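You operate a simulated robot arm through the tools that you are given. There is no shell and no other tool. Be economical: measure what you need, move in short steps, check, and stop when the job is done.

Carry out the task below with a simulated robot arm. There is one attempt and no reset: what you move stays moved.

JOB
Roll the trolley out, brake it and put its yellow tray on the rack's top shelf.
Fine: brake on before the tray is lifted; shut the rack door; the trolley stays out, braked. Where these are worked on the way, their far stop is far enough and under half their travel is too little: rack door.

It is judged by the outcome, as a careful person would: the job done as asked, and still so three seconds after it is handed in. It fails if anything else is knocked over, pushed out of place, dropped, spilled or broken.

ROBOT AND FRAMES
A 7-joint arm with a two-finger parallel gripper on a trunk, on a base that drives. Base frame: it is fixed to the floor where the robot stands at the start and does not move with it; the origin is under the middle of the robot, x ahead of it, y to its left, z up. Readings come in mm, degrees, newtons and seconds.
Its first joint turns from -115.0 to 115.0 degrees. Places, roughly: blue tray (19x15x9 cm) [100, -700, 500]; brake lever [700, 0, 700]; feed table [800, -400, 900]; heat dial [100, -500, 1400]; rack door [0, -600, 900]; rack switch [-100, -600, 1400]; top shelf of the warming rack [100, -700, 1000]; tray trolley [900, -100, 400]; white tray (19x15x9 cm) [100, -700, 800]; yellow tray (19x15x9 cm) [900, -100, 600]. Payload 3.91 kg.
Tool frame: the origin (TCP) lies between the finger pads and is the grasp point; the fingertips stand 30 mm ahead of it; z points along the fingers, y is the line along which they close. The gripper opens to 110 mm. The fingers are 20 mm wide and 10 mm thick; the gripper's body (48 by 112 mm) begins 55 mm behind the TCP.
Orientation is that of the tool frame in the base frame, as a unit quaternion [x, y, z, w]. With the fingers straight down and closing along the base's y, the tool's x points along the base's -x, its y along +y and its z along -z.

CONTROLS
- The arm moves only by the tool play_rows. Its argument "increments" is a list of rows, each a list of 7 numbers: the shift along the tool's x, y, z in units of 30 mm (1.0 is 30 mm), then the turn, a rotation vector about the tool's x, y, z in units of 8 degrees (1.0 is 8 degrees), then the opening, from 0 (shut) to 1 (fully open). In form: [[dx, dy, dz, rx, ry, rz, grip], ...]. A call has 1 to 20 rows; each row shifts and turns the commanded pose from where the row before left it, along the tool's axes as they then stand. A call with a number of a shift or a turn outside -1 to 1 is refused whole. Each row takes 0.2 s and may step no farther than 50 mm and 8.6 degrees from the row before; otherwise, or with a gripper value out of range, the whole call is refused. Where a pose cannot be reached the arm comes as near as it can. A force on the tool above 70 N (or 10 N above the force at the start of the call, whichever is more), or a blocked arm, ends the call early, and 0.2 s more pass. The fingers move at their own pace (about 153 mm/s each) and stop on an object; they squeeze with about 27 N. The grip force told is the motor's: it shows also when the fingers shut on nothing. Time passes only in rows, and 0.2 s behind the last, so rows that do not move let the fingers close. The reply holds the time, the measured pose of the TCP, the force on the tool along the base axes, the opening and the grip force, in the units named above and with some noise, with the torque about the TCP (base axes, N m) and any sound that the robot's microphone picked up.
- Cameras (640 x 400 px; columns grow to the right, rows downward): "scene" is now at [181, 123.7, 1391]; the picture's right is [-0.90, -0.44, 0.00], its down [-0.24, 0.50, -0.83] and it looks along [0.37, -0.75, -0.55] (base axes); focal length 214 px, centre (320, 200). "wrist" rides on the gripper at [72, 17, -103] in the tool frame; the picture's right is [-0.23, 0.97, 0.00], its down [-0.76, -0.18, -0.62] and it looks along [-0.61, -0.14, 0.78] (tool axes); focal length 222 px, centre (320, 200). There is no depth. A picture from a camera that has moved, and an enlarged one, comes with that camera's place and axes in the base frame and with its lens.
- capture(camera): a new picture of that camera. No time passes.
- lift_body(by): slides the trunk up (or, below 0, down) by that many mm; the arm and the scene camera ride with it, the base frame stays. It gives what a move gives, with no picture.
- steer(legs): drives the robot by 1 to 6 legs, each [ahead, left, turn to the left] in mm, mm and degrees, along the robot's own axes; the way and the turn of a leg run together, so that a leg with both is an arc; at most 1500 mm and 180 degrees a leg. The arm and the cameras ride along, it lands a little off, and it stops where it bumps. It gives what a move gives.
- aim_head(pan, tilt): turns the head with the scene camera to pan (to the left, within 80 degrees either way) and tilt (down, from -29 to 69), counted from straight ahead of the robot. It gives what a move gives.
- zoom(camera, box): a new picture of the part [left, top, right, bottom] of that camera's present view, enlarged. No time passes.
- hand_in(): hands the job in; it is judged then, once.

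Work in short steps. Places have to be worked out from the pictures, the camera data and where the tool is seen: move nearer, look again, correct. Check each grasp and each placing, and mend what went wrong. You have 120 turns and 78 pictures in all, those below and enlarged ones among them. Open the gripper and draw the arm clear of the work before you hand the job in, unless the task says otherwise; then end with one line.

The tools are called as name(argument=value, ...) on one line, values as JSON. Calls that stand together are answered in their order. play_rows: Moves the arm, as the interface text tells. Its arguments: {"type":"object","properties":{"increments":{"type":"array","items":{"type":"array","items":{"type":"number"}}}},"required":["increments"]} The other tools are called the same way: lift_body (by) slides the trunk up or down; steer (legs) drives the base; aim_head (pan, tilt) turns the head that bears the scene camera; capture (camera) takes a picture; zoom (camera, box) takes an enlarged picture of a part of a camera's view; hand_in () hands the job in.

At the start:

```text
time: 0.0
eef_pos: [595.2, -300.7, 1281.7]
orientation: [0.0, 1.0, 0.0, 0.0]
wrist_force: [-0.8, 0.1, -0.5]
torque: [0.04, 0.01, 0.01]
opening: 110.1
grasp_force: 0.2
trunk travel left (down, up): [-725.0, 265.0]
robot x, y, heading: [-1.5, 0.4, -0.3]
head pan, tilt: [-64.0, 33.5]
```

scene: 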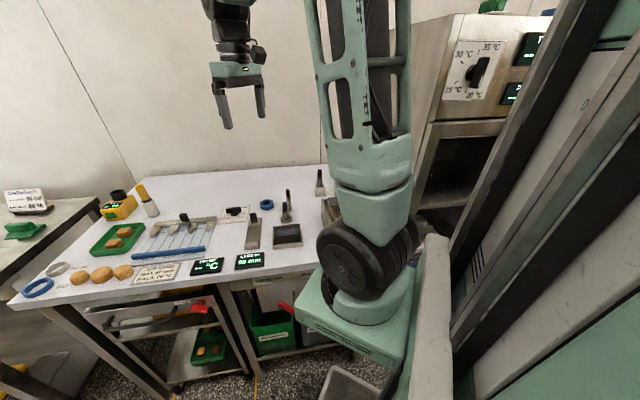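
wrist: 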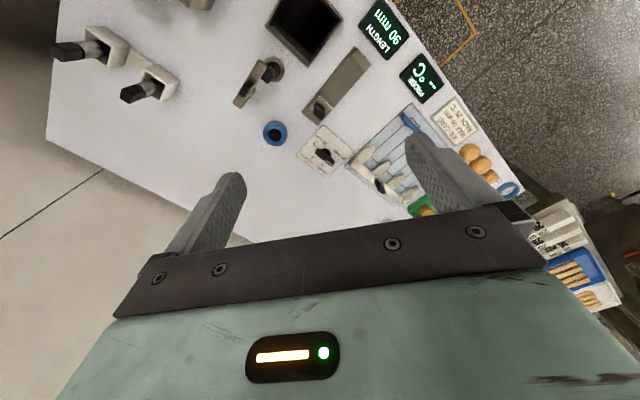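

I see the feed table and part of the rack. I'll first look around for the trolley and the rack.

aim_head(pan=-30, tilt=40)

capture(camera="scene")

aim_head(pan=-80, tilt=25)

capture(camera="scene")

```text
time: 1.0
eef_pos: [596.4, -300.0, 1281.8]
orientation: [0.0, 1.0, 0.0, 0.0]
wrist_force: [-0.3, -0.5, 0.2]
torque: [0.01, 0.0, 0.02]
opening: 109.9
grasp_force: 0.0
trunk travel left (down, up): [-725.0, 265.0]
robot x, y, heading: [-0.7, -1.9, 0.1]
head pan, tilt: [-30.0, 40.0]
```

```text
75 pictures are left
camera scene: at [215.7, 161.0, 1381.2], right [-0.5, -0.87, 0.0], down [-0.56, 0.32, -0.77], along [0.66, -0.38, -0.64], focal length 214 px, centre (320, 200)
```

scene: 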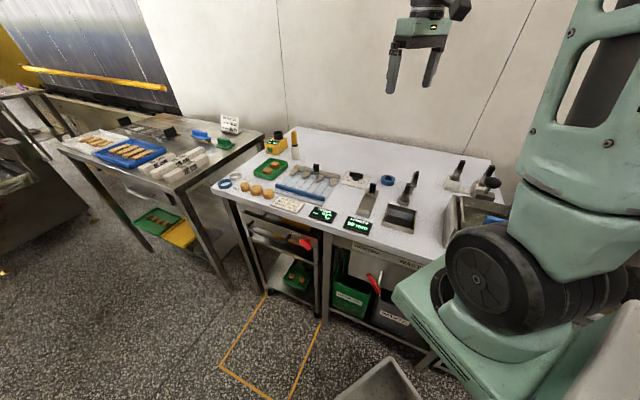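

```text
time: 2.2
eef_pos: [594.7, -300.3, 1281.1]
orientation: [-0.001, 1.0, 0.0, 0.0]
wrist_force: [-0.5, -0.4, -0.1]
torque: [-0.02, -0.03, 0.03]
opening: 110.1
grasp_force: 0.1
trunk travel left (down, up): [-725.0, 265.0]
robot x, y, heading: [0.5, -1.0, -0.0]
head pan, tilt: [-80.0, 25.0]
```

```text
74 pictures are left
camera scene: at [158.1, 112.8, 1404.4], right [-0.98, -0.17, 0.0], down [-0.07, 0.42, -0.91], along [0.16, -0.89, -0.42], focal length 214 px, centre (320, 200)
```

scene: 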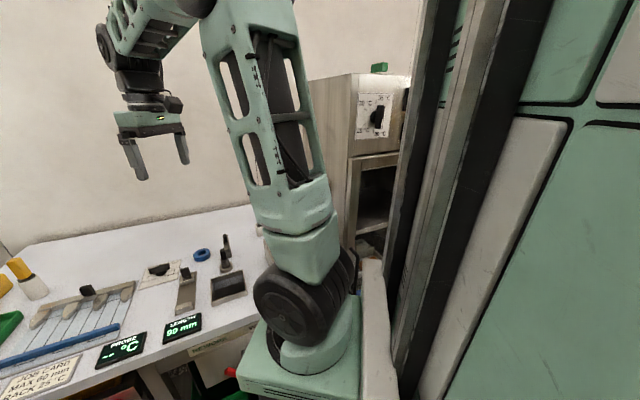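

The trolley seems to be under the feed table's left part, with a taped rectangle ahead of it. I'll look at it enlarged.

aim_head(pan=-25, tilt=45)

zoom(camera="scene", box=[180, 120, 440, 400])

```text
time: 3.4
eef_pos: [594.2, -299.6, 1281.6]
orientation: [-0.001, 1.0, -0.001, 0.0]
wrist_force: [0.4, 0.1, -0.3]
torque: [0.04, 0.03, -0.03]
opening: 109.8
grasp_force: 0.0
trunk travel left (down, up): [-725.0, 265.0]
robot x, y, heading: [-0.8, 0.8, 0.1]
head pan, tilt: [-25.0, 45.0]
```

```text
1.43 times, centred on (310, 260) of scene
camera zoom: at [215.8, 169.1, 1373.9], right [-0.42, -0.91, 0.0], down [-0.64, 0.3, -0.71], along [0.64, -0.3, -0.71], focal length 306 px, centre (334, 114)
```

zoom: 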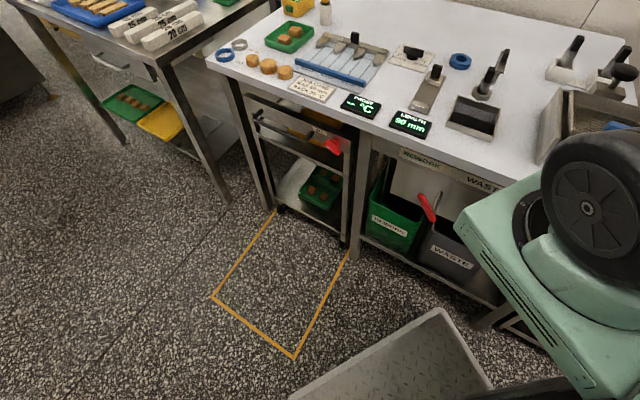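

Working from the picture, the wall line (table, rack) faces direction about n=(-0.59,0.81), and the trolley rolls out along n into the taped box. I'll bring the arm in clear of the table, then drive and look from nearer and lower.

play_rows(increments=[[0.5, 1, 0, 0, 0, 0, 1], [0.5, 1, 0, 0, 0, 0, 1], [0.5, 1, 0, 0, 0, 0, 1], [0.5, 1, 0, 0, 0, 0, 1], [0.5, 1, 0, 0, 0, 0, 1], [0.5, 1, 0, 0, 0, 0, 1], [0.5, 1, 0, 0, 0, 0, 1], [0.5, 1, 0, 0, 0, 0, 1], [0.5, 1, 0, 0, 0, 0, 1], [0.5, 1, 0, 0, 0, 0, 1]])

aim_head(pan=-15, tilt=60)

capture(camera="scene")

```text
time: 5.6
eef_pos: [447.3, -0.0, 1282.3]
orientation: [0.001, 1.0, 0.0, -0.001]
wrist_force: [1.2, -0.1, -0.1]
torque: [-0.03, 0.01, 0.02]
opening: 109.9
grasp_force: 0.1
out of reach, approached as far as the arm can: row 9
trunk travel left (down, up): [-725.0, 265.0]
robot x, y, heading: [2.3, -2.1, -0.1]
head pan, tilt: [-25.0, 45.0]
```

```text
time: 6.4
eef_pos: [447.6, 0.7, 1282.1]
orientation: [0.0, 1.0, 0.001, -0.001]
wrist_force: [-0.3, -0.1, 0.4]
torque: [-0.01, -0.01, -0.02]
opening: 110.0
grasp_force: 0.2
trunk travel left (down, up): [-725.0, 265.0]
robot x, y, heading: [0.9, -3.1, 0.2]
head pan, tilt: [-15.0, 60.0]
```

```text
72 pictures are left
camera scene: at [206.5, 186.3, 1354.4], right [-0.26, -0.97, 0.0], down [-0.84, 0.22, -0.5], along [0.48, -0.13, -0.87], focal length 214 px, centre (320, 200)
```

scene: 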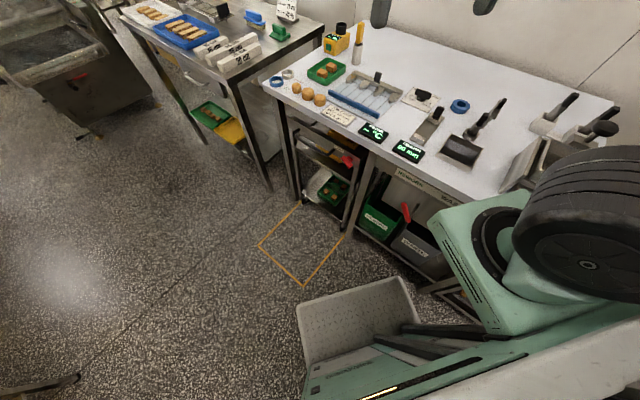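

The floor here is free. I'll back off from the wall a little and turn to face the table/wall squarely (heading -54).

steer(legs=[[50, 230, 0], [0, 0, -54]])

aim_head(pan=35, tilt=45)

capture(camera="scene")

aim_head(pan=-40, tilt=25)

capture(camera="scene")

```text
time: 10.6
eef_pos: [313.2, -132.6, 1281.2]
orientation: [0.455, 0.891, 0.0, -0.002]
wrist_force: [-0.5, -0.3, 0.6]
torque: [0.02, 0.0, 0.0]
opening: 110.2
grasp_force: 0.1
trunk travel left (down, up): [-725.0, 265.0]
robot x, y, heading: [46.4, 228.7, -54.2]
head pan, tilt: [-15.0, 60.0]
```

```text
time: 11.7
eef_pos: [313.0, -132.5, 1282.2]
orientation: [0.455, 0.891, 0.001, -0.001]
wrist_force: [0.1, -0.7, -0.3]
torque: [-0.02, 0.02, 0.01]
opening: 110.0
grasp_force: 0.0
trunk travel left (down, up): [-725.0, 265.0]
robot x, y, heading: [51.1, 229.8, -54.2]
head pan, tilt: [35.0, 45.0]
```

```text
71 pictures are left
camera scene: at [375.2, 206.8, 1373.9], right [-0.33, -0.94, 0.0], down [-0.67, 0.23, -0.71], along [0.67, -0.23, -0.71], focal length 214 px, centre (320, 200)
```

scene: 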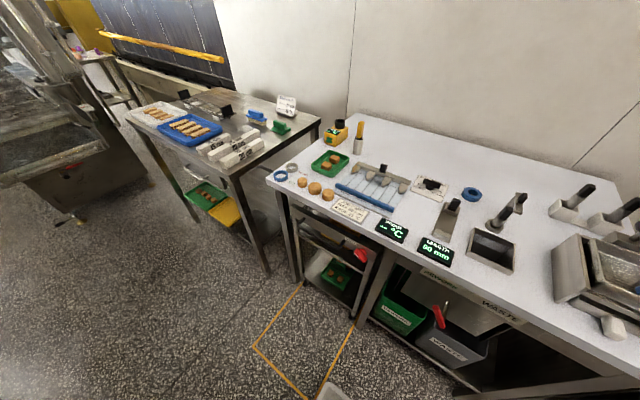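

```text
time: 13.2
eef_pos: [312.8, -132.2, 1281.7]
orientation: [0.455, 0.89, 0.001, -0.002]
wrist_force: [0.6, -0.6, -0.1]
torque: [0.0, -0.02, 0.02]
opening: 110.0
grasp_force: 0.0
trunk travel left (down, up): [-725.0, 265.0]
robot x, y, heading: [46.3, 231.8, -54.1]
head pan, tilt: [-40.0, 25.0]
```

```text
70 pictures are left
camera scene: at [291.8, 141.5, 1404.4], right [-1.0, 0.07, 0.0], down [0.03, 0.42, -0.91], along [-0.06, -0.9, -0.42], focal length 214 px, centre (320, 200)
```

scene: 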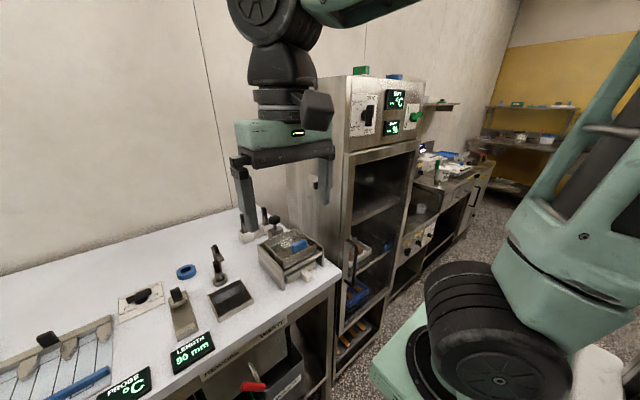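

The rack is visible with its shelves open. I'll zoom to find the door and which way it hinges.

zoom(camera="scene", box=[300, 60, 460, 380])

```text
1.25 times, centred on (380, 220) of scene
camera zoom: at [291.8, 141.5, 1404.4], right [-1.0, 0.07, 0.0], down [0.03, 0.42, -0.91], along [-0.06, -0.9, -0.42], focal length 268 px, centre (245, 175)
```

zoom: 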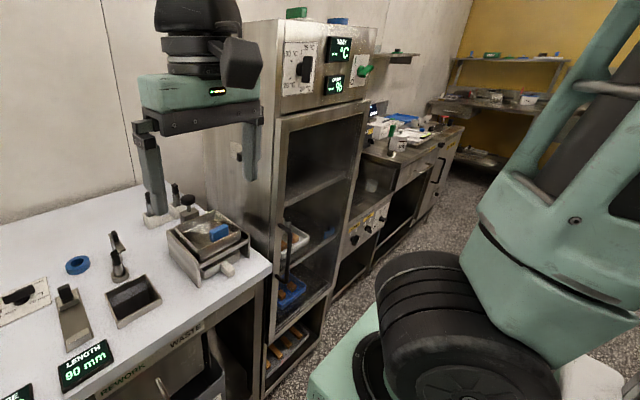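

The rack door is glazed, has its handle on the left and hinges on the right; it looks shut. First the trolley: I'll lower the trunk and look at it, the arm being ahead of the table edge.

lift_body(by=-350)

aim_head(pan=45, tilt=35)

capture(camera="scene")

```text
time: 16.6
eef_pos: [313.0, -131.5, 931.7]
orientation: [0.455, 0.89, 0.0, -0.001]
wrist_force: [0.0, 0.2, 0.1]
torque: [-0.03, 0.01, -0.02]
opening: 110.1
grasp_force: 0.0
trunk travel left (down, up): [-375.0, 615.0]
robot x, y, heading: [49.4, 230.5, -54.4]
head pan, tilt: [-40.0, 25.0]
```

```text
time: 18.2
eef_pos: [312.9, -132.0, 930.9]
orientation: [0.455, 0.891, 0.0, -0.001]
wrist_force: [-0.4, -0.5, 0.5]
torque: [0.0, -0.01, -0.01]
opening: 110.3
grasp_force: 0.0
trunk travel left (down, up): [-375.0, 615.0]
robot x, y, heading: [45.9, 229.4, -54.2]
head pan, tilt: [45.0, 35.0]
```

```text
68 pictures are left
camera scene: at [385.3, 219.5, 1038.7], right [-0.16, -0.99, 0.0], down [-0.57, 0.09, -0.82], along [0.81, -0.13, -0.57], focal length 214 px, centre (320, 200)
```

scene: 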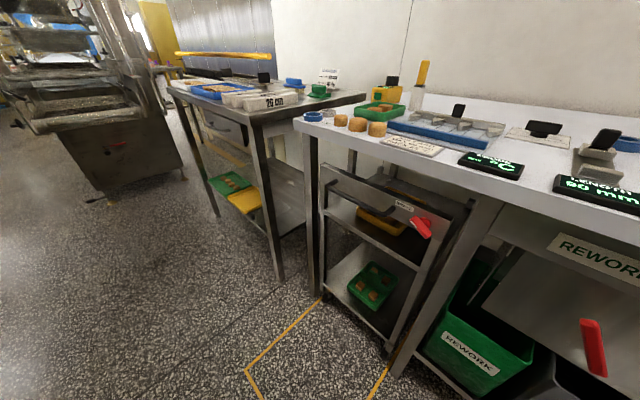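

zoom(camera="scene", box=[290, 110, 490, 360])

```text
1.60 times, centred on (390, 235) of scene
camera zoom: at [385.3, 219.5, 1038.7], right [-0.16, -0.99, 0.0], down [-0.57, 0.09, -0.82], along [0.81, -0.13, -0.57], focal length 343 px, centre (208, 144)
```

zoom: 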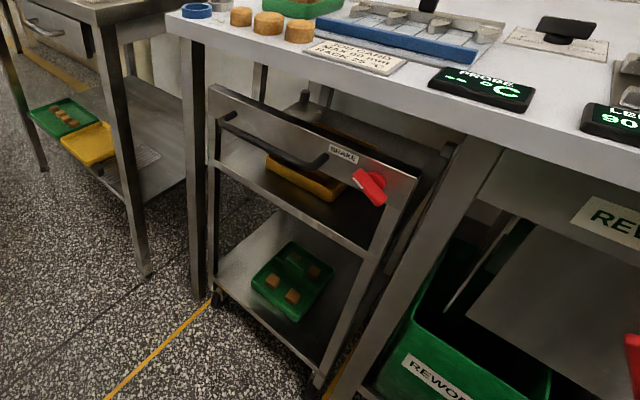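

The trolley front has a black bar handle near [815, 50, 735] and the red brake lever near [700,-58,715]; the yellow tray sits inside on its upper shelf. I'll drive sideways so that I stand straight in front of the trolley.

steer(legs=[[0, 480, 0]])

aim_head(pan=0, tilt=40)

capture(camera="scene")

capture(camera="wrist")

```text
time: 21.1
eef_pos: [711.3, 156.9, 931.7]
orientation: [0.454, 0.891, 0.0, -0.001]
wrist_force: [0.4, 0.7, -0.2]
torque: [0.02, -0.01, 0.0]
opening: 109.8
grasp_force: 0.1
trunk travel left (down, up): [-375.0, 615.0]
robot x, y, heading: [447.1, 517.2, -54.0]
head pan, tilt: [45.0, 35.0]
```

```text
time: 22.2
eef_pos: [710.6, 156.4, 931.6]
orientation: [0.454, 0.891, 0.001, 0.0]
wrist_force: [0.2, -0.7, -0.4]
torque: [-0.01, 0.0, 0.0]
opening: 110.1
grasp_force: 0.1
trunk travel left (down, up): [-375.0, 615.0]
robot x, y, heading: [443.7, 517.6, -53.7]
head pan, tilt: [0.0, 40.0]
```

```text
66 pictures are left
camera scene: at [745.5, 453.2, 1031.1], right [-0.81, -0.59, 0.0], down [-0.38, 0.52, -0.77], along [0.45, -0.62, -0.64], focal length 214 px, centre (320, 200)
```

scene: 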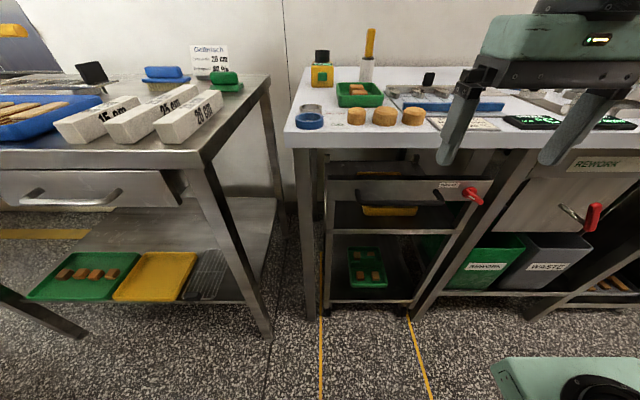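

```text
65 pictures are left
camera wrist: at [682.1, 226.4, 1035.5], right [0.92, 0.39, 0.0], down [0.3, -0.72, 0.62], along [0.24, -0.57, -0.78], focal length 222 px, centre (320, 200)
```

wrist: 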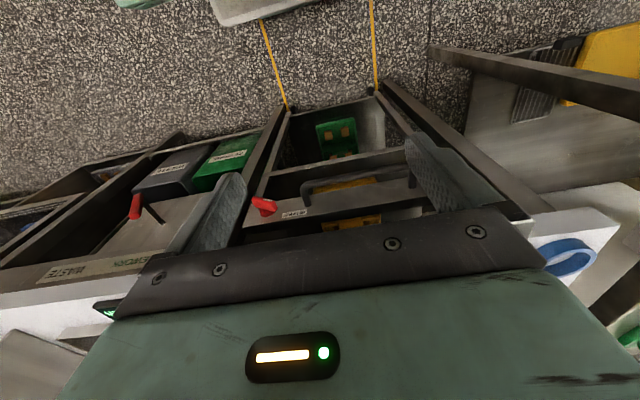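

From both cameras the handle's middle is near [824, 60, 718] and the lever knob near [690,-35,740]. The tool must come in horizontally beneath the table edge, so I'll back up a little, reach forward and turn the tool to face the trolley.

steer(legs=[[-200, 0, 0]])

play_rows(increments=[[-1, 0, 0, 0, 0, 0, 1], [-1, 0, 0, 0, 0, 0, 1], [-1, 0, 0, 0, 0, 0, 1], [-1, 0, 0, 0, 0, 0, 1], [0, 0, 0, 0, -1, 0, 1], [0, 0, 0, 0, -1, 0, 1], [0, 0, 0, 0, -1, 0, 1], [0, 0, 0, 0, -1, 0, 1], [0, 0, 0, 0, -1, 0, 1], [0, 0, 0, 0, -1, 0, 1], [0, 0, 0, 0, -1, 0, 1], [0, 0, 0, 0, -1, 0, 1], [0, 0, 0, 0, -1, 0, 1], [0, 0, 0, 0, -1, 0, 1], [0, 0, 0, 0, -1, 0, 1], [0, 0, 0, 0, -0.25, 0, 1]])

```text
time: 23.8
eef_pos: [592.9, 320.5, 931.0]
orientation: [0.452, 0.892, 0.0, -0.002]
wrist_force: [-0.3, 0.0, -0.8]
torque: [0.02, 0.0, 0.01]
opening: 110.0
grasp_force: 0.2
trunk travel left (down, up): [-375.0, 615.0]
robot x, y, heading: [325.6, 678.7, -53.8]
head pan, tilt: [0.0, 40.0]
```

```text
time: 27.2
eef_pos: [713.3, 206.9, 948.6]
orientation: [0.32, 0.631, -0.319, 0.631]
wrist_force: [-0.4, -1.3, -0.3]
torque: [-0.01, 0.03, 0.01]
opening: 110.0
grasp_force: 0.1
out of reach, approached as far as the arm can: row 10, 14, 15, 16
trunk travel left (down, up): [-375.0, 615.0]
robot x, y, heading: [325.2, 680.3, -53.9]
head pan, tilt: [0.0, 40.0]
```

The tool now points at the wall. Next I turn it about its own axis so the fingers close vertically.

play_rows(increments=[[0, 0, 0.7, 0, 0, 0, 1], [0, 0, 0, 0, 0, 1, 1], [0, 0, 0, 0, 0, 1, 1], [0, 0, 0, 0, 0, 1, 1], [0, 0, 0, 0, 0, 1, 1], [0, 0, 0, 0, 0, 1, 1], [0, 0, 0, 0, 0, 1, 1], [0, 0, 0, 0, 0, 1, 1], [0, 0, 0, 0, 0, 1, 1], [0, 0, 0, 0, 0, 1, 1], [0, 0, 0, 0, 0, 1, 1], [0, 0, 0, 0, 0, 1, 1], [0, 0, 0, 0, 0, 0.25, 1]])

capture(camera="wrist")

capture(camera="scene")

```text
time: 30.0
eef_pos: [793.7, 225.7, 1192.7]
orientation: [0.638, 0.285, 0.149, 0.699]
wrist_force: [0.4, -1.2, 0.4]
torque: [0.03, 0.0, 0.01]
opening: 110.1
grasp_force: 0.2
out of reach, approached as far as the arm can: row 4, 5, 7, 8, 9, 10, 11, 12, 13
trunk travel left (down, up): [-375.0, 615.0]
robot x, y, heading: [328.0, 682.1, -54.0]
head pan, tilt: [0.0, 40.0]
```

```text
64 pictures are left
camera wrist: at [792.8, 353.8, 1191.6], right [-0.03, 0.01, 1.0], down [-1.0, 0.04, -0.03], along [-0.04, -1.0, 0.0], focal length 222 px, centre (320, 200)
```

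wrist: 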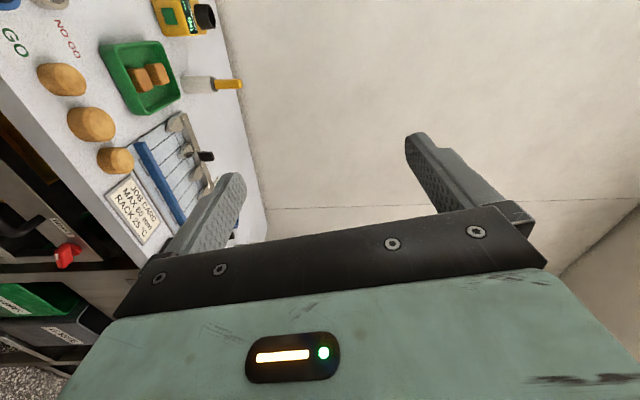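

```text
63 pictures are left
camera scene: at [627.0, 616.7, 1031.1], right [-0.81, -0.59, 0.0], down [-0.38, 0.52, -0.77], along [0.45, -0.62, -0.64], focal length 214 px, centre (320, 200)
```

scene: 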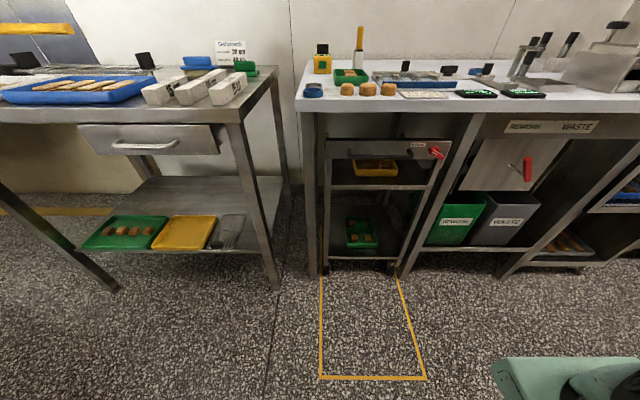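

The arm was too folded: the TCP sat close to the shoulder and drifted upward. I'll send a step forward to see where it goes from here.

play_rows(increments=[[0, 0, 0.3, 0, 0, 0, 1]])

```text
time: 30.4
eef_pos: [793.1, 225.0, 1191.6]
orientation: [0.639, 0.284, 0.149, 0.699]
wrist_force: [-0.4, 0.4, 0.1]
torque: [-0.02, 0.03, 0.02]
opening: 109.9
grasp_force: 0.1
out of reach, approached as far as the arm can: row 1
trunk travel left (down, up): [-375.0, 615.0]
robot x, y, heading: [328.4, 680.8, -54.1]
head pan, tilt: [0.0, 40.0]
```

No change, so the commanded pose seems to persist nearer the body. I'll push forward 90 mm, still short of the table edge.

play_rows(increments=[[0, 0, 1, 0, 0, 0, 1], [0, 0, 1, 0, 0, 0, 1], [0, 0, 1, 0, 0, 0, 1], [0, 0, 0, 0, 0, 0, 1]])

```text
time: 31.4
eef_pos: [793.4, 224.4, 1192.5]
orientation: [0.639, 0.284, 0.148, 0.7]
wrist_force: [0.1, 0.4, -0.4]
torque: [-0.02, 0.02, -0.01]
opening: 110.2
grasp_force: 0.0
out of reach, approached as far as the arm can: row 1, 2, 3
trunk travel left (down, up): [-375.0, 615.0]
robot x, y, heading: [328.4, 681.7, -53.8]
head pan, tilt: [0.0, 40.0]
```

It's at a joint limit in this posture. I'll try the other roll direction: unwind the roll and come back down.

play_rows(increments=[[0, -0.5, 0, 0, 0, -1, 1], [0, -0.5, 0, 0, 0, -1, 1], [0, -0.5, 0, 0, 0, -1, 1], [0, -0.5, 0, 0, 0, -1, 1]])

```text
time: 32.4
eef_pos: [773.4, 210.8, 1137.1]
orientation: [0.534, 0.448, -0.049, 0.716]
wrist_force: [0.1, 0.0, -1.1]
torque: [-0.02, 0.01, -0.01]
opening: 110.0
grasp_force: 0.0
trunk travel left (down, up): [-375.0, 615.0]
robot x, y, heading: [327.6, 677.3, -53.9]
head pan, tilt: [0.0, 40.0]
```

That responds. I'll keep turning through level to the opposite roll (camera on the right side) and creep forward.

play_rows(increments=[[0, 0, 0.2, 0, 0, -1, 1], [0, 0, 0.2, 0, 0, -1, 1], [0, 0, 0.2, 0, 0, -1, 1], [0, 0, 0.2, 0, 0, -1, 1], [0, 0, 0.2, 0, 0, -1, 1], [0, 0, 0.2, 0, 0, -1, 1], [0, 0, 0.2, 0, 0, -1, 1], [0, 0, 0.2, 0, 0, -1, 1], [0, 0, 0.2, 0, 0, -1, 1], [0, 0, 0.2, 0, 0, -1, 1], [0, 0, 0, 0, 0, -1, 1], [0, 0, 0, 0, 0, -1, 1], [0, 0, 0, 0, 0, -1, 1], [0, 0, 0, 0, 0, -1, 1], [0, 0, 0, 0, 0, -1, 1], [0, 0, 0, 0, 0, -1, 1], [0, 0, 0, 0, 0, -1, 1]])

```text
time: 36.0
eef_pos: [808.7, 161.5, 1137.3]
orientation: [0.214, -0.663, 0.682, -0.222]
wrist_force: [-0.3, 0.2, 0.5]
torque: [-0.03, 0.0, 0.0]
opening: 110.2
grasp_force: 0.1
trunk travel left (down, up): [-375.0, 615.0]
robot x, y, heading: [324.2, 675.7, -53.7]
head pan, tilt: [0.0, 40.0]
```

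Reached exactly: tool faces the trolley with fingers closing vertically. I'll shift the base back 60 and right 48 mm, then lower the trunk so the gripper comes to the handle's height in front of the table edge.

steer(legs=[[-60, -48, 0]])

lift_body(by=-370)

capture(camera="wrist")

capture(camera="scene")

```text
time: 37.1
eef_pos: [735.5, 182.1, 1139.4]
orientation: [0.215, -0.663, 0.681, -0.223]
wrist_force: [-0.1, 0.7, 0.8]
torque: [-0.01, -0.01, -0.02]
opening: 110.0
grasp_force: 0.1
trunk travel left (down, up): [-375.0, 615.0]
robot x, y, heading: [254.8, 703.2, -53.9]
head pan, tilt: [0.0, 40.0]
```

```text
time: 40.7
eef_pos: [735.9, 181.5, 768.5]
orientation: [0.214, -0.663, 0.682, -0.224]
wrist_force: [-0.1, -0.6, -0.3]
torque: [-0.02, -0.01, 0.01]
opening: 110.0
grasp_force: 0.0
trunk travel left (down, up): [-5.0, 985.0]
robot x, y, heading: [254.0, 698.0, -53.8]
head pan, tilt: [0.0, 40.0]
```

```text
62 pictures are left
camera wrist: at [617.3, 224.1, 748.5], right [0.2, 0.11, -0.97], down [0.25, 0.96, 0.16], along [0.95, -0.27, 0.17], focal length 222 px, centre (320, 200)
```

wrist: 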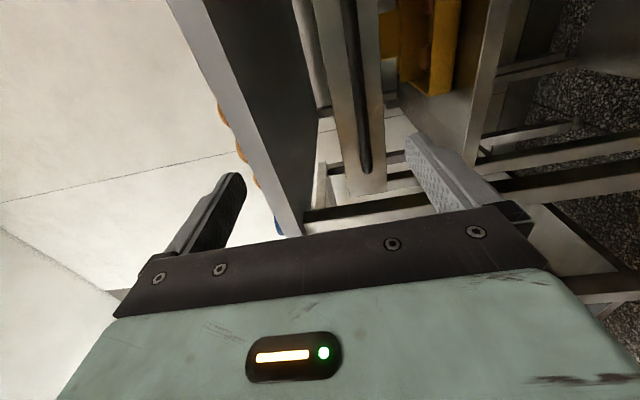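

```text
61 pictures are left
camera scene: at [553.4, 637.2, 661.2], right [-0.81, -0.59, 0.0], down [-0.38, 0.52, -0.77], along [0.45, -0.62, -0.64], focal length 214 px, centre (320, 200)
```

scene: 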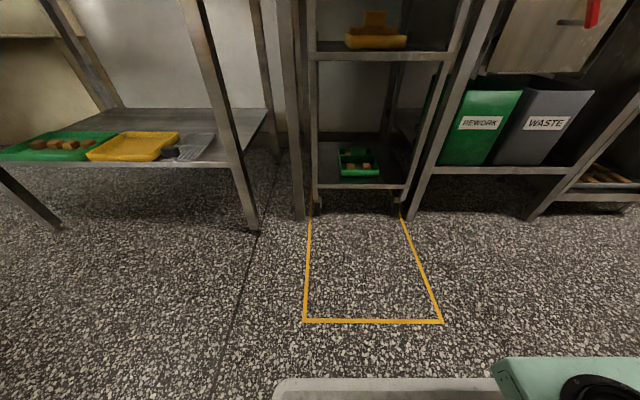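

The wrist view puts the bar at z≈734, centred about [816, 50]. I'll lower the tool 34 mm and look with the head tilted up to judge the depth.

play_rows(increments=[[0.3, 0.6, 0, 0, 0, 0, 1], [0, 0.54, 0, 0, 0, 0, 1]])

aim_head(pan=-10, tilt=0)

capture(camera="scene")

```text
time: 41.3
eef_pos: [730.3, 177.3, 733.5]
orientation: [0.214, -0.662, 0.682, -0.224]
wrist_force: [0.2, 0.4, 1.0]
torque: [-0.01, -0.01, -0.02]
opening: 110.0
grasp_force: 0.0
trunk travel left (down, up): [-5.0, 985.0]
robot x, y, heading: [253.6, 700.6, -53.4]
head pan, tilt: [0.0, 40.0]
```

```text
time: 42.3
eef_pos: [730.2, 177.4, 734.2]
orientation: [0.214, -0.664, 0.681, -0.223]
wrist_force: [-0.6, -0.6, 0.2]
torque: [0.01, -0.04, 0.01]
opening: 109.8
grasp_force: 0.2
trunk travel left (down, up): [-5.0, 985.0]
robot x, y, heading: [253.9, 699.5, -53.7]
head pan, tilt: [-10.0, 0.0]
```

```text
60 pictures are left
camera scene: at [542.9, 625.0, 724.8], right [-0.9, -0.44, 0.0], down [0.0, 0.0, -1.0], along [0.44, -0.9, 0.0], focal length 214 px, centre (320, 200)
```

scene: 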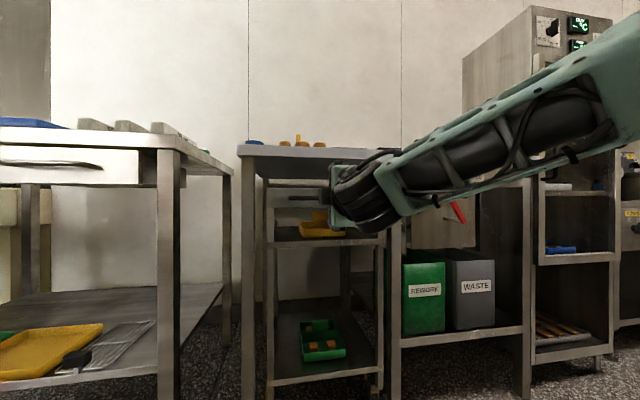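

Height matches the bar. I'll advance about 125 mm, then look again with the wrist camera.

play_rows(increments=[[0, 0, 1, 0, 0, 0, 1], [0, 0, 1, 0, 0, 0, 1], [0, 0, 1, 0, 0, 0, 1], [0, 0, 0.6, 0, 0, 0, 1], [0, 0, 0.6, 0, 0, 0, 1]])

capture(camera="wrist")

```text
time: 43.5
eef_pos: [804.8, 73.5, 736.1]
orientation: [0.214, -0.662, 0.682, -0.224]
wrist_force: [0.7, 0.0, -0.4]
torque: [0.0, 0.01, -0.02]
opening: 109.7
grasp_force: 0.1
trunk travel left (down, up): [-5.0, 985.0]
robot x, y, heading: [254.2, 700.9, -53.7]
head pan, tilt: [-10.0, 0.0]
```

```text
59 pictures are left
camera wrist: at [686.1, 115.3, 717.3], right [0.2, 0.11, -0.97], down [0.25, 0.96, 0.16], along [0.95, -0.27, 0.17], focal length 222 px, centre (320, 200)
```

wrist: 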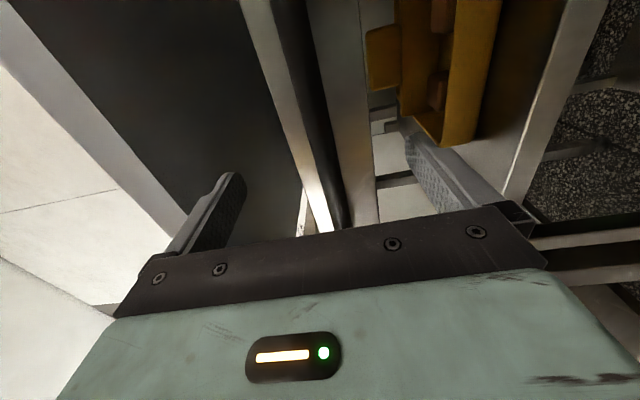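

The bar lies between the fingers in height. I'll advance 15 mm more and close, watching the opening.

play_rows(increments=[[0, 0, 0.25, 0, 0, 0, 1], [0, 0, 0.25, 0, 0, 0, 1], [0, 0, 0, 0, 0, 0, 0], [0, 0, 0, 0, 0, 0, 0], [0, 0, 0, 0, 0, 0, 0]])

capture(camera="wrist")

```text
time: 44.7
eef_pos: [813.6, 61.3, 730.7]
orientation: [0.217, -0.667, 0.677, -0.222]
wrist_force: [-8.3, 5.1, -38.8]
torque: [-0.28, -0.13, -0.32]
opening: 12.5
grasp_force: 44.9
trunk travel left (down, up): [-5.0, 985.0]
robot x, y, heading: [251.6, 698.0, -53.9]
head pan, tilt: [-10.0, 0.0]
```

```text
58 pictures are left
camera wrist: at [695.1, 103.7, 712.0], right [0.19, 0.12, -0.97], down [0.25, 0.95, 0.17], along [0.95, -0.27, 0.15], focal length 222 px, centre (320, 200)
```

wrist: 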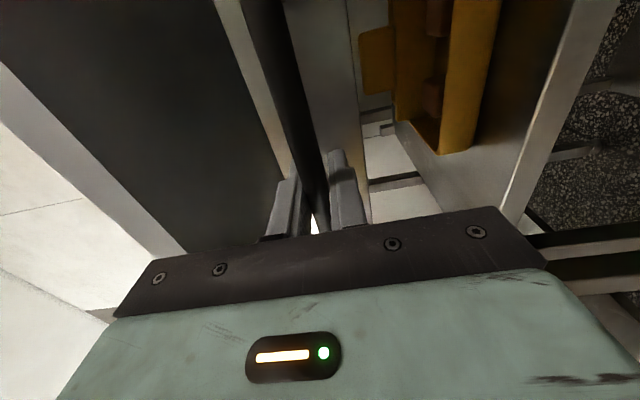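

The bar is gripped (12.5 mm), with a vertical preload, so I'll ease down a few mm to relax it.

play_rows(increments=[[0, 0.2, 0, 0, 0, 0, 0], [0, 0.1, 0, 0, 0, 0, 0]])

```text
time: 45.3
eef_pos: [814.0, 60.7, 730.1]
orientation: [0.215, -0.662, 0.683, -0.224]
wrist_force: [23.8, -17.9, -8.0]
torque: [-0.25, 0.19, 0.63]
opening: 12.9
grasp_force: 44.9
trunk travel left (down, up): [-5.0, 985.0]
robot x, y, heading: [255.6, 700.4, -53.9]
head pan, tilt: [-10.0, 0.0]
```

Now I pull by driving the base straight back, first 100 mm as a test.

steer(legs=[[-100, 0, 0]])

capture(camera="scene")

```text
time: 46.5
eef_pos: [752.3, 142.8, 729.3]
orientation: [0.214, -0.663, 0.682, -0.224]
wrist_force: [0.3, 0.2, -0.2]
torque: [-0.02, 0.0, 0.0]
opening: 0.1
grasp_force: 37.4
trunk travel left (down, up): [-5.0, 985.0]
robot x, y, heading: [192.5, 782.5, -53.9]
head pan, tilt: [-10.0, 0.0]
```

```text
57 pictures are left
camera scene: at [483.7, 705.7, 724.8], right [-0.9, -0.44, 0.0], down [0.0, 0.0, -1.0], along [0.44, -0.9, 0.0], focal length 214 px, centre (320, 200)
```

scene: 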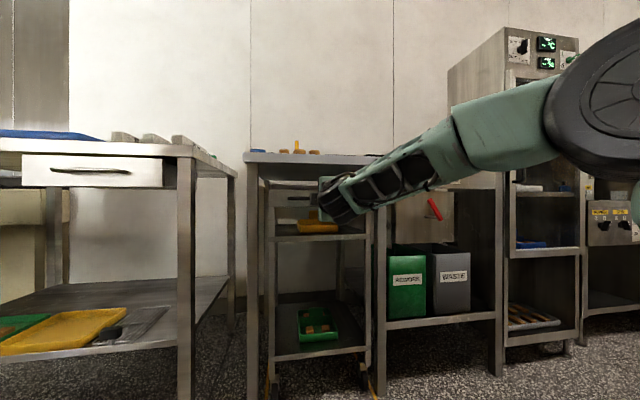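

The bar slipped out. I'll see where the trolley is now.

play_rows(increments=[[0, 0, 0, 0, 0, 0, 1], [0, 0, 0, 0, 0, 0, 1]])

capture(camera="wrist")

zoom(camera="scene", box=[240, 140, 460, 400])

```text
time: 47.1
eef_pos: [753.5, 142.5, 728.7]
orientation: [0.214, -0.662, 0.682, -0.224]
wrist_force: [-0.3, -0.1, -0.2]
torque: [-0.01, -0.03, -0.01]
opening: 109.8
grasp_force: 0.0
trunk travel left (down, up): [-5.0, 985.0]
robot x, y, heading: [197.0, 780.2, -53.3]
head pan, tilt: [-10.0, 0.0]
```

```text
56 pictures are left
camera wrist: at [634.5, 185.0, 709.6], right [0.2, 0.11, -0.97], down [0.25, 0.96, 0.16], along [0.95, -0.27, 0.17], focal length 222 px, centre (320, 200)
```

wrist: 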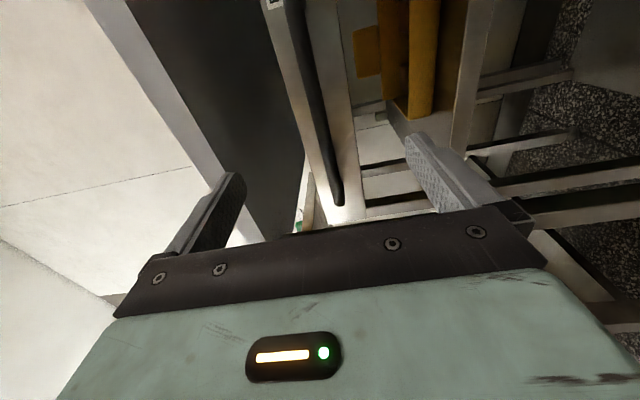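

```text
1.54 times, centred on (350, 270) of scene
camera zoom: at [483.7, 705.7, 724.8], right [-0.9, -0.44, 0.0], down [0.0, 0.0, -1.0], along [0.44, -0.9, 0.0], focal length 330 px, centre (274, 92)
```

zoom: 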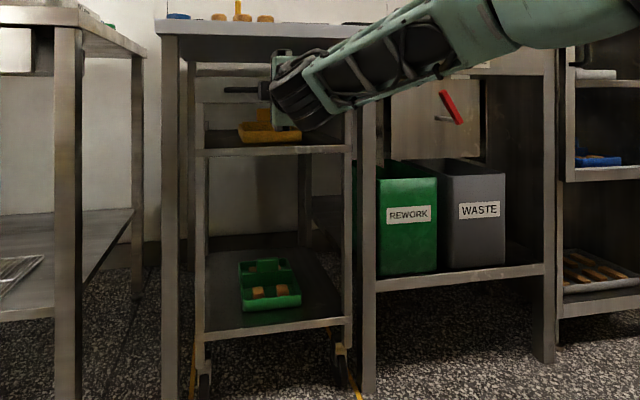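

The trolley hardly moved; the quick start of the base pulled the fingers off. I'll regrip deeper and pull slowly with the arm instead.

play_rows(increments=[[0, 0, 1, 0, 0, 0, 1], [0, 0, 1, 0, 0, 0, 1], [0, 0, 0.9, 0, 0, 0, 1], [0, 0, 0.4, 0, 0, 0, 1], [0, 0, 0.2, 0, 0, 0, 1], [0, 0, 0.1, 0, 0, 0, 1], [0, 0, 0, 0, 0, 0, 0.2], [0, 0, 0, 0, 0, 0, 0], [0, 0, 0, 0, 0, 0, 0], [0, 0, 0, 0, 0, 0, 0]])

```text
time: 49.3
eef_pos: [818.2, 54.6, 730.0]
orientation: [0.215, -0.664, 0.68, -0.224]
wrist_force: [-6.9, 4.9, -18.1]
torque: [0.4, 1.0, -0.08]
opening: 59.9
grasp_force: 44.6
trunk travel left (down, up): [-5.0, 985.0]
robot x, y, heading: [192.9, 782.2, -53.7]
head pan, tilt: [-10.0, 0.0]
```

It stopped at 60 mm opening – the fingers caught something bigger than the bar. Looking.

capture(camera="wrist")

```text
54 pictures are left
camera wrist: at [698.6, 97.3, 710.1], right [0.2, 0.12, -0.97], down [0.25, 0.96, 0.17], along [0.95, -0.27, 0.16], focal length 222 px, centre (320, 200)
```

wrist: 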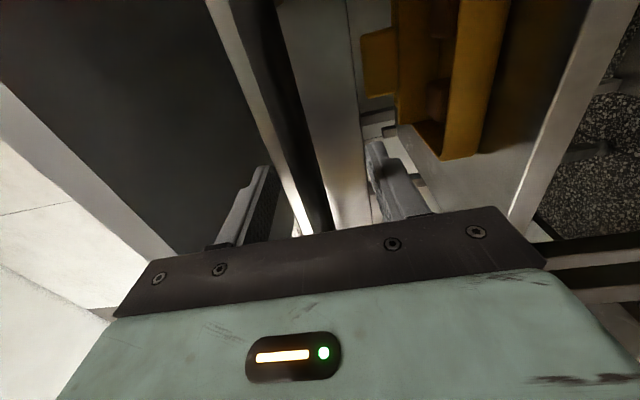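

The fingers hold the panel's top and bottom edges (60 mm). That's a usable hold; I'll try a slow pull of 30 mm and read the force.

play_rows(increments=[[0, 0, -0.1, 0, 0, 0, 0], [0, 0, -0.1, 0, 0, 0, 0], [0, 0, -0.1, 0, 0, 0, 0], [0, 0, -0.1, 0, 0, 0, 0], [0, 0, -0.15, 0, 0, 0, 0], [0, 0, -0.15, 0, 0, 0, 0], [0, 0, -0.15, 0, 0, 0, 0], [0, 0, -0.15, 0, 0, 0, 0]])

```text
time: 51.1
eef_pos: [799.5, 79.4, 729.2]
orientation: [0.213, -0.664, 0.682, -0.223]
wrist_force: [21.4, -31.2, -8.2]
torque: [-0.16, 0.4, -0.19]
opening: 12.4
grasp_force: 45.0
trunk travel left (down, up): [-5.0, 985.0]
robot x, y, heading: [193.1, 776.9, -53.8]
head pan, tilt: [-10.0, 0.0]
```

It slid onto the bar and now holds with ~38 N of pull. I'll keep pulling slowly to see if it rolls.

play_rows(increments=[[0, 0, -0.1, 0, 0, 0, 0], [0, 0, -0.1, 0, 0, 0, 0], [0, 0, -0.1, 0, 0, 0, 0], [0, 0, -0.1, 0, 0, 0, 0]])

```text
time: 52.1
eef_pos: [790.2, 88.4, 729.2]
orientation: [0.214, -0.664, 0.681, -0.223]
wrist_force: [20.3, -30.3, -5.8]
torque: [-0.09, 0.34, 0.11]
opening: 12.6
grasp_force: 45.2
trunk travel left (down, up): [-5.0, 985.0]
robot x, y, heading: [191.7, 782.9, -53.9]
head pan, tilt: [-10.0, 0.0]
```

capture(camera="wrist")

```text
53 pictures are left
camera wrist: at [673.6, 130.6, 709.8], right [0.2, 0.12, -0.97], down [0.25, 0.96, 0.17], along [0.95, -0.27, 0.17], focal length 222 px, centre (320, 200)
```

wrist: 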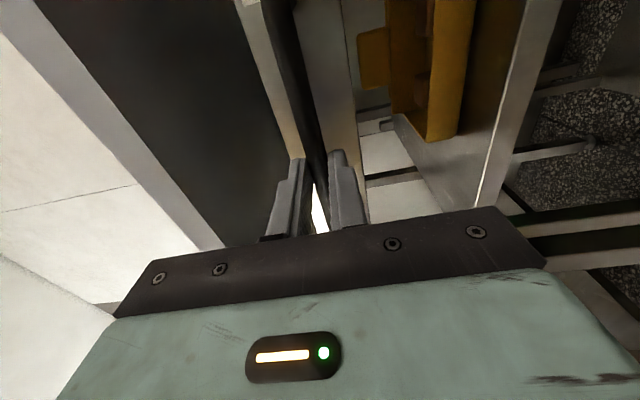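

The bar is slipping along the pads to the fingertips: friction gives only ~36 N. I'll release, back off, and look at the brake lever's state before choosing a hooking pull.

play_rows(increments=[[0, 0, 0, 0, 0, 0, 1], [0, 0, 0, 0, 0, 0, 1], [0, 0, -1, 0, 0, 0, 1], [0, 0, -1, 0, 0, 0, 1], [0, 0, -1, 0, 0, 0, 1]])

steer(legs=[[-60, 0, 0]])

play_rows(increments=[[0, 0, 0, 0, 0, 1, 1], [0, 0, 0, 0, 0, 1, 1], [0, 0, 0, 0, 0, 1, 1], [0, 0, 0, 0, 0, 1, 1], [0, 0, 0, 0, 0, 1, 1], [0, 0, 0, 0, 0, 1, 1], [0, 0, 0, 0, 0, 1, 1], [0, 0, 0, 0, 0, 1, 1], [0, 0, 0, 0, 0, 1, 1], [0, 0, 0, 0, 0, 1, 1], [0, 0, 0, 0, 0, 1, 1], [0, 0, 0, 0, 0, 0.25, 1]])

capture(camera="wrist")

```text
time: 53.3
eef_pos: [737.4, 163.3, 728.8]
orientation: [0.214, -0.664, 0.681, -0.223]
wrist_force: [-0.2, 0.6, 0.0]
torque: [-0.01, 0.01, -0.01]
opening: 109.9
grasp_force: 0.0
trunk travel left (down, up): [-5.0, 985.0]
robot x, y, heading: [193.4, 782.1, -54.0]
head pan, tilt: [-10.0, 0.0]
```

```text
time: 54.2
eef_pos: [703.1, 211.8, 727.5]
orientation: [0.214, -0.663, 0.682, -0.224]
wrist_force: [-0.2, -0.2, 0.0]
torque: [0.0, -0.02, 0.05]
opening: 110.1
grasp_force: 0.0
trunk travel left (down, up): [-5.0, 985.0]
robot x, y, heading: [156.0, 830.3, -53.7]
head pan, tilt: [-10.0, 0.0]
```

```text
time: 56.9
eef_pos: [702.6, 213.2, 729.2]
orientation: [0.319, 0.62, -0.324, 0.64]
wrist_force: [-0.3, 0.4, 0.4]
torque: [0.0, 0.02, -0.02]
opening: 109.9
grasp_force: 0.1
trunk travel left (down, up): [-5.0, 985.0]
robot x, y, heading: [160.3, 829.4, -53.5]
head pan, tilt: [-10.0, 0.0]
```

```text
52 pictures are left
camera wrist: at [657.6, 305.5, 653.9], right [0.78, 0.58, 0.23], down [-0.53, 0.41, 0.74], along [0.33, -0.7, 0.63], focal length 222 px, centre (320, 200)
```

wrist: 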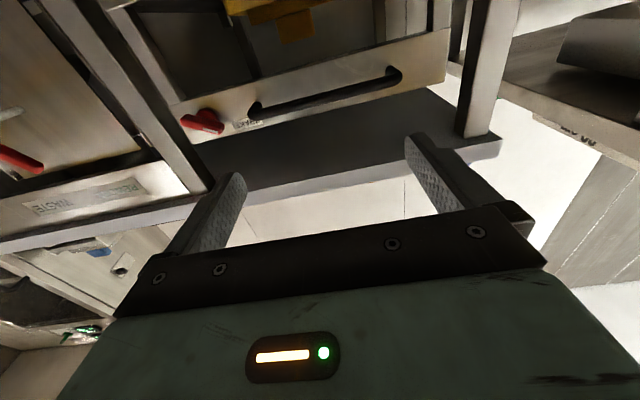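

zoom(camera="wrist", box=[160, 40, 420, 160])

```text
2.46 times, centred on (290, 100) of wrist
camera zoom: at [657.6, 305.5, 653.9], right [0.78, 0.58, 0.23], down [-0.53, 0.41, 0.74], along [0.33, -0.7, 0.63], focal length 547 px, centre (394, 446)
```

zoom: 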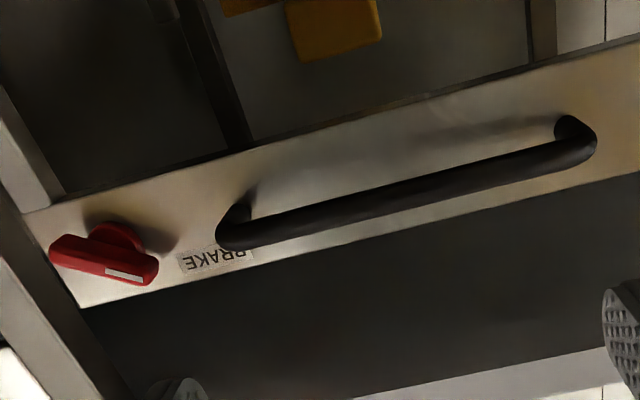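

The brake is a red rotary knob right of the bar (lying horizontal, label "BRAKE"). The bar is at d≈-420 with ~35 mm gap behind it, z≈728, centre ≈[811,72]. I'll hook it: tool pitched 45° down, both fingers spread, tips behind the bar.

lift_body(by=105)

play_rows(increments=[[0, 0, 0, 0, 1, 0, 1], [0, 0, 0, 0, 1, 0, 1], [0, 0, 0, 0, 1, 0, 1], [0, 0, 0, 0, 1, 0, 1], [0, 0, 0, 0, 1, 0, 1], [0, 0, 0, 0, 0.65, 0, 1], [-0.67, 0, 0.67, 0, 0, 0, 1], [-0.67, 0, 0.67, 0, 0, 0, 1], [-0.67, 0, 0.67, 0, 0, 0, 1]])

capture(camera="wrist")

```text
time: 58.2
eef_pos: [702.6, 212.3, 833.5]
orientation: [0.317, 0.62, -0.324, 0.64]
wrist_force: [1.0, 0.2, -0.1]
torque: [-0.01, -0.02, -0.03]
opening: 110.2
grasp_force: 0.1
trunk travel left (down, up): [-110.0, 880.0]
robot x, y, heading: [157.1, 832.3, -53.8]
head pan, tilt: [-10.0, 0.0]
```

```text
time: 60.2
eef_pos: [752.7, 143.8, 834.4]
orientation: [0.417, 0.82, -0.176, 0.352]
wrist_force: [0.0, 0.8, 0.9]
torque: [0.05, 0.0, 0.05]
opening: 109.7
grasp_force: 0.0
trunk travel left (down, up): [-110.0, 880.0]
robot x, y, heading: [158.8, 829.2, -53.9]
head pan, tilt: [-10.0, 0.0]
```

```text
50 pictures are left
camera wrist: at [693.1, 255.8, 854.2], right [0.88, 0.45, 0.17], down [-0.1, -0.17, 0.98], along [0.47, -0.88, -0.1], focal length 222 px, centre (320, 200)
```

wrist: 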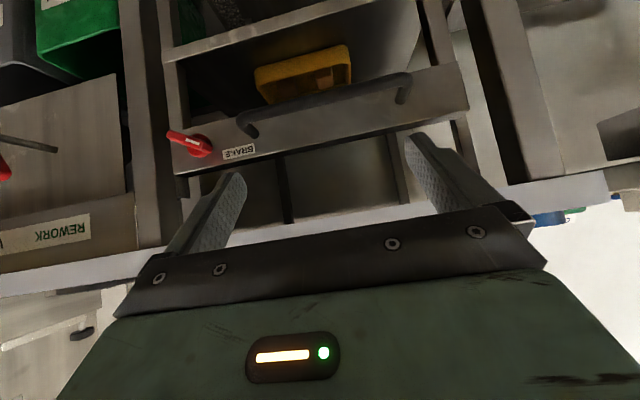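

Bar centre confirmed near [815,75,732]. I step forward a bit more, then slide diagonally down over and behind the bar.

play_rows(increments=[[-0.67, 0.27, 0.67, 0, 0, 0, 1], [0, 0, 0.8, 0, 0, 0, 1], [0, 0, 0.8, 0, 0, 0, 1], [0, 0, 0.8, 0, 0, 0, 1], [0, 0, 0.5, 0, 0, 0, 1]])

capture(camera="wrist")

```text
time: 61.4
eef_pos: [787.7, 90.9, 754.1]
orientation: [0.418, 0.818, -0.177, 0.353]
wrist_force: [-6.3, 9.0, 4.2]
torque: [-0.08, 0.26, -0.66]
opening: 110.1
grasp_force: 0.1
out of reach, approached as far as the arm can: row 1, 3, 4, 5
trunk travel left (down, up): [-110.0, 880.0]
robot x, y, heading: [161.9, 832.1, -53.9]
head pan, tilt: [-10.0, 0.0]
```

```text
49 pictures are left
camera wrist: at [728.2, 203.7, 772.5], right [0.88, 0.45, 0.17], down [-0.11, -0.17, 0.98], along [0.47, -0.88, -0.1], focal length 222 px, centre (320, 200)
```

wrist: 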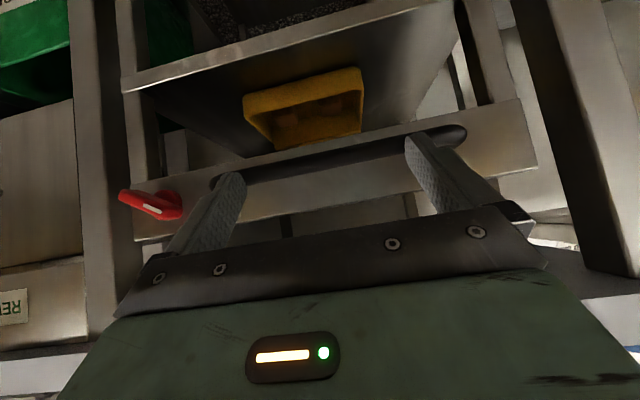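

The arm ran out of reach just at the bar. I'll draw back along the tool, drive the base 90 mm ahead with the tool lifted, and then re-insert.

play_rows(increments=[[0, 0, -1, 0, 0, 0, 1], [0, 0, -1, 0, 0, 0, 1], [0.5, 0, -1, 0, 0, 0, 1]])

```text
time: 62.2
eef_pos: [741.6, 153.5, 802.1]
orientation: [0.418, 0.819, -0.176, 0.352]
wrist_force: [-0.3, 0.3, 0.9]
torque: [-0.02, 0.0, 0.01]
opening: 109.8
grasp_force: 0.1
trunk travel left (down, up): [-110.0, 880.0]
robot x, y, heading: [160.2, 828.6, -53.8]
head pan, tilt: [-10.0, 0.0]
```

play_rows(increments=[[0.67, 0, -0.67, 0, 0, 0, 1], [0.67, 0, -0.67, 0, 0, 0, 1], [0.67, 0, -0.67, 0, 0, 0, 1]])

lift_body(by=34)

steer(legs=[[110, 5, 0]])

```text
time: 63.0
eef_pos: [694.1, 219.2, 800.1]
orientation: [0.419, 0.818, -0.177, 0.352]
wrist_force: [-0.2, -0.4, 0.2]
torque: [-0.02, -0.02, -0.03]
opening: 110.0
grasp_force: 0.0
trunk travel left (down, up): [-110.0, 880.0]
robot x, y, heading: [160.2, 832.7, -53.6]
head pan, tilt: [-10.0, 0.0]
```

```text
time: 63.8
eef_pos: [694.4, 219.4, 836.3]
orientation: [0.418, 0.818, -0.177, 0.352]
wrist_force: [-0.7, -0.2, -0.5]
torque: [0.02, 0.03, 0.0]
opening: 110.0
grasp_force: 0.0
trunk travel left (down, up): [-144.0, 846.0]
robot x, y, heading: [161.8, 830.4, -53.8]
head pan, tilt: [-10.0, 0.0]
```

```text
time: 65.0
eef_pos: [763.3, 132.5, 835.4]
orientation: [0.418, 0.818, -0.177, 0.353]
wrist_force: [0.1, -0.6, -0.3]
torque: [0.06, -0.02, 0.01]
opening: 110.3
grasp_force: 0.1
trunk travel left (down, up): [-144.0, 846.0]
robot x, y, heading: [224.5, 746.0, -54.0]
head pan, tilt: [-10.0, 0.0]
```

play_rows(increments=[[-0.35, 0.2, 0.35, 0, 0, 0, 1], [0, 0, 0.9, 0, 0, 0, 1], [0, 0, 0.9, 0, 0, 0, 1], [0, 0, 0.8, 0, 0, 0, 1], [0, 0, 0.5, 0, 0, 0, 1], [0, 0, 0.3, 0, 0, 0, 1]])

capture(camera="wrist")

```text
time: 66.4
eef_pos: [822.2, 65.8, 765.1]
orientation: [0.418, 0.819, -0.177, 0.352]
wrist_force: [-0.5, 1.8, -1.3]
torque: [0.07, -0.04, -0.08]
opening: 110.0
grasp_force: 0.0
trunk travel left (down, up): [-144.0, 846.0]
robot x, y, heading: [226.5, 745.2, -53.6]
head pan, tilt: [-10.0, 0.0]
```

```text
48 pictures are left
camera wrist: at [762.4, 177.4, 783.8], right [0.88, 0.45, 0.17], down [-0.1, -0.17, 0.98], along [0.47, -0.88, -0.1], focal length 222 px, centre (320, 200)
```

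wrist: 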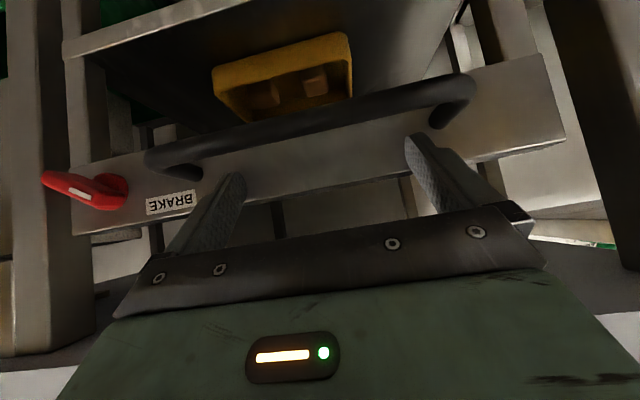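

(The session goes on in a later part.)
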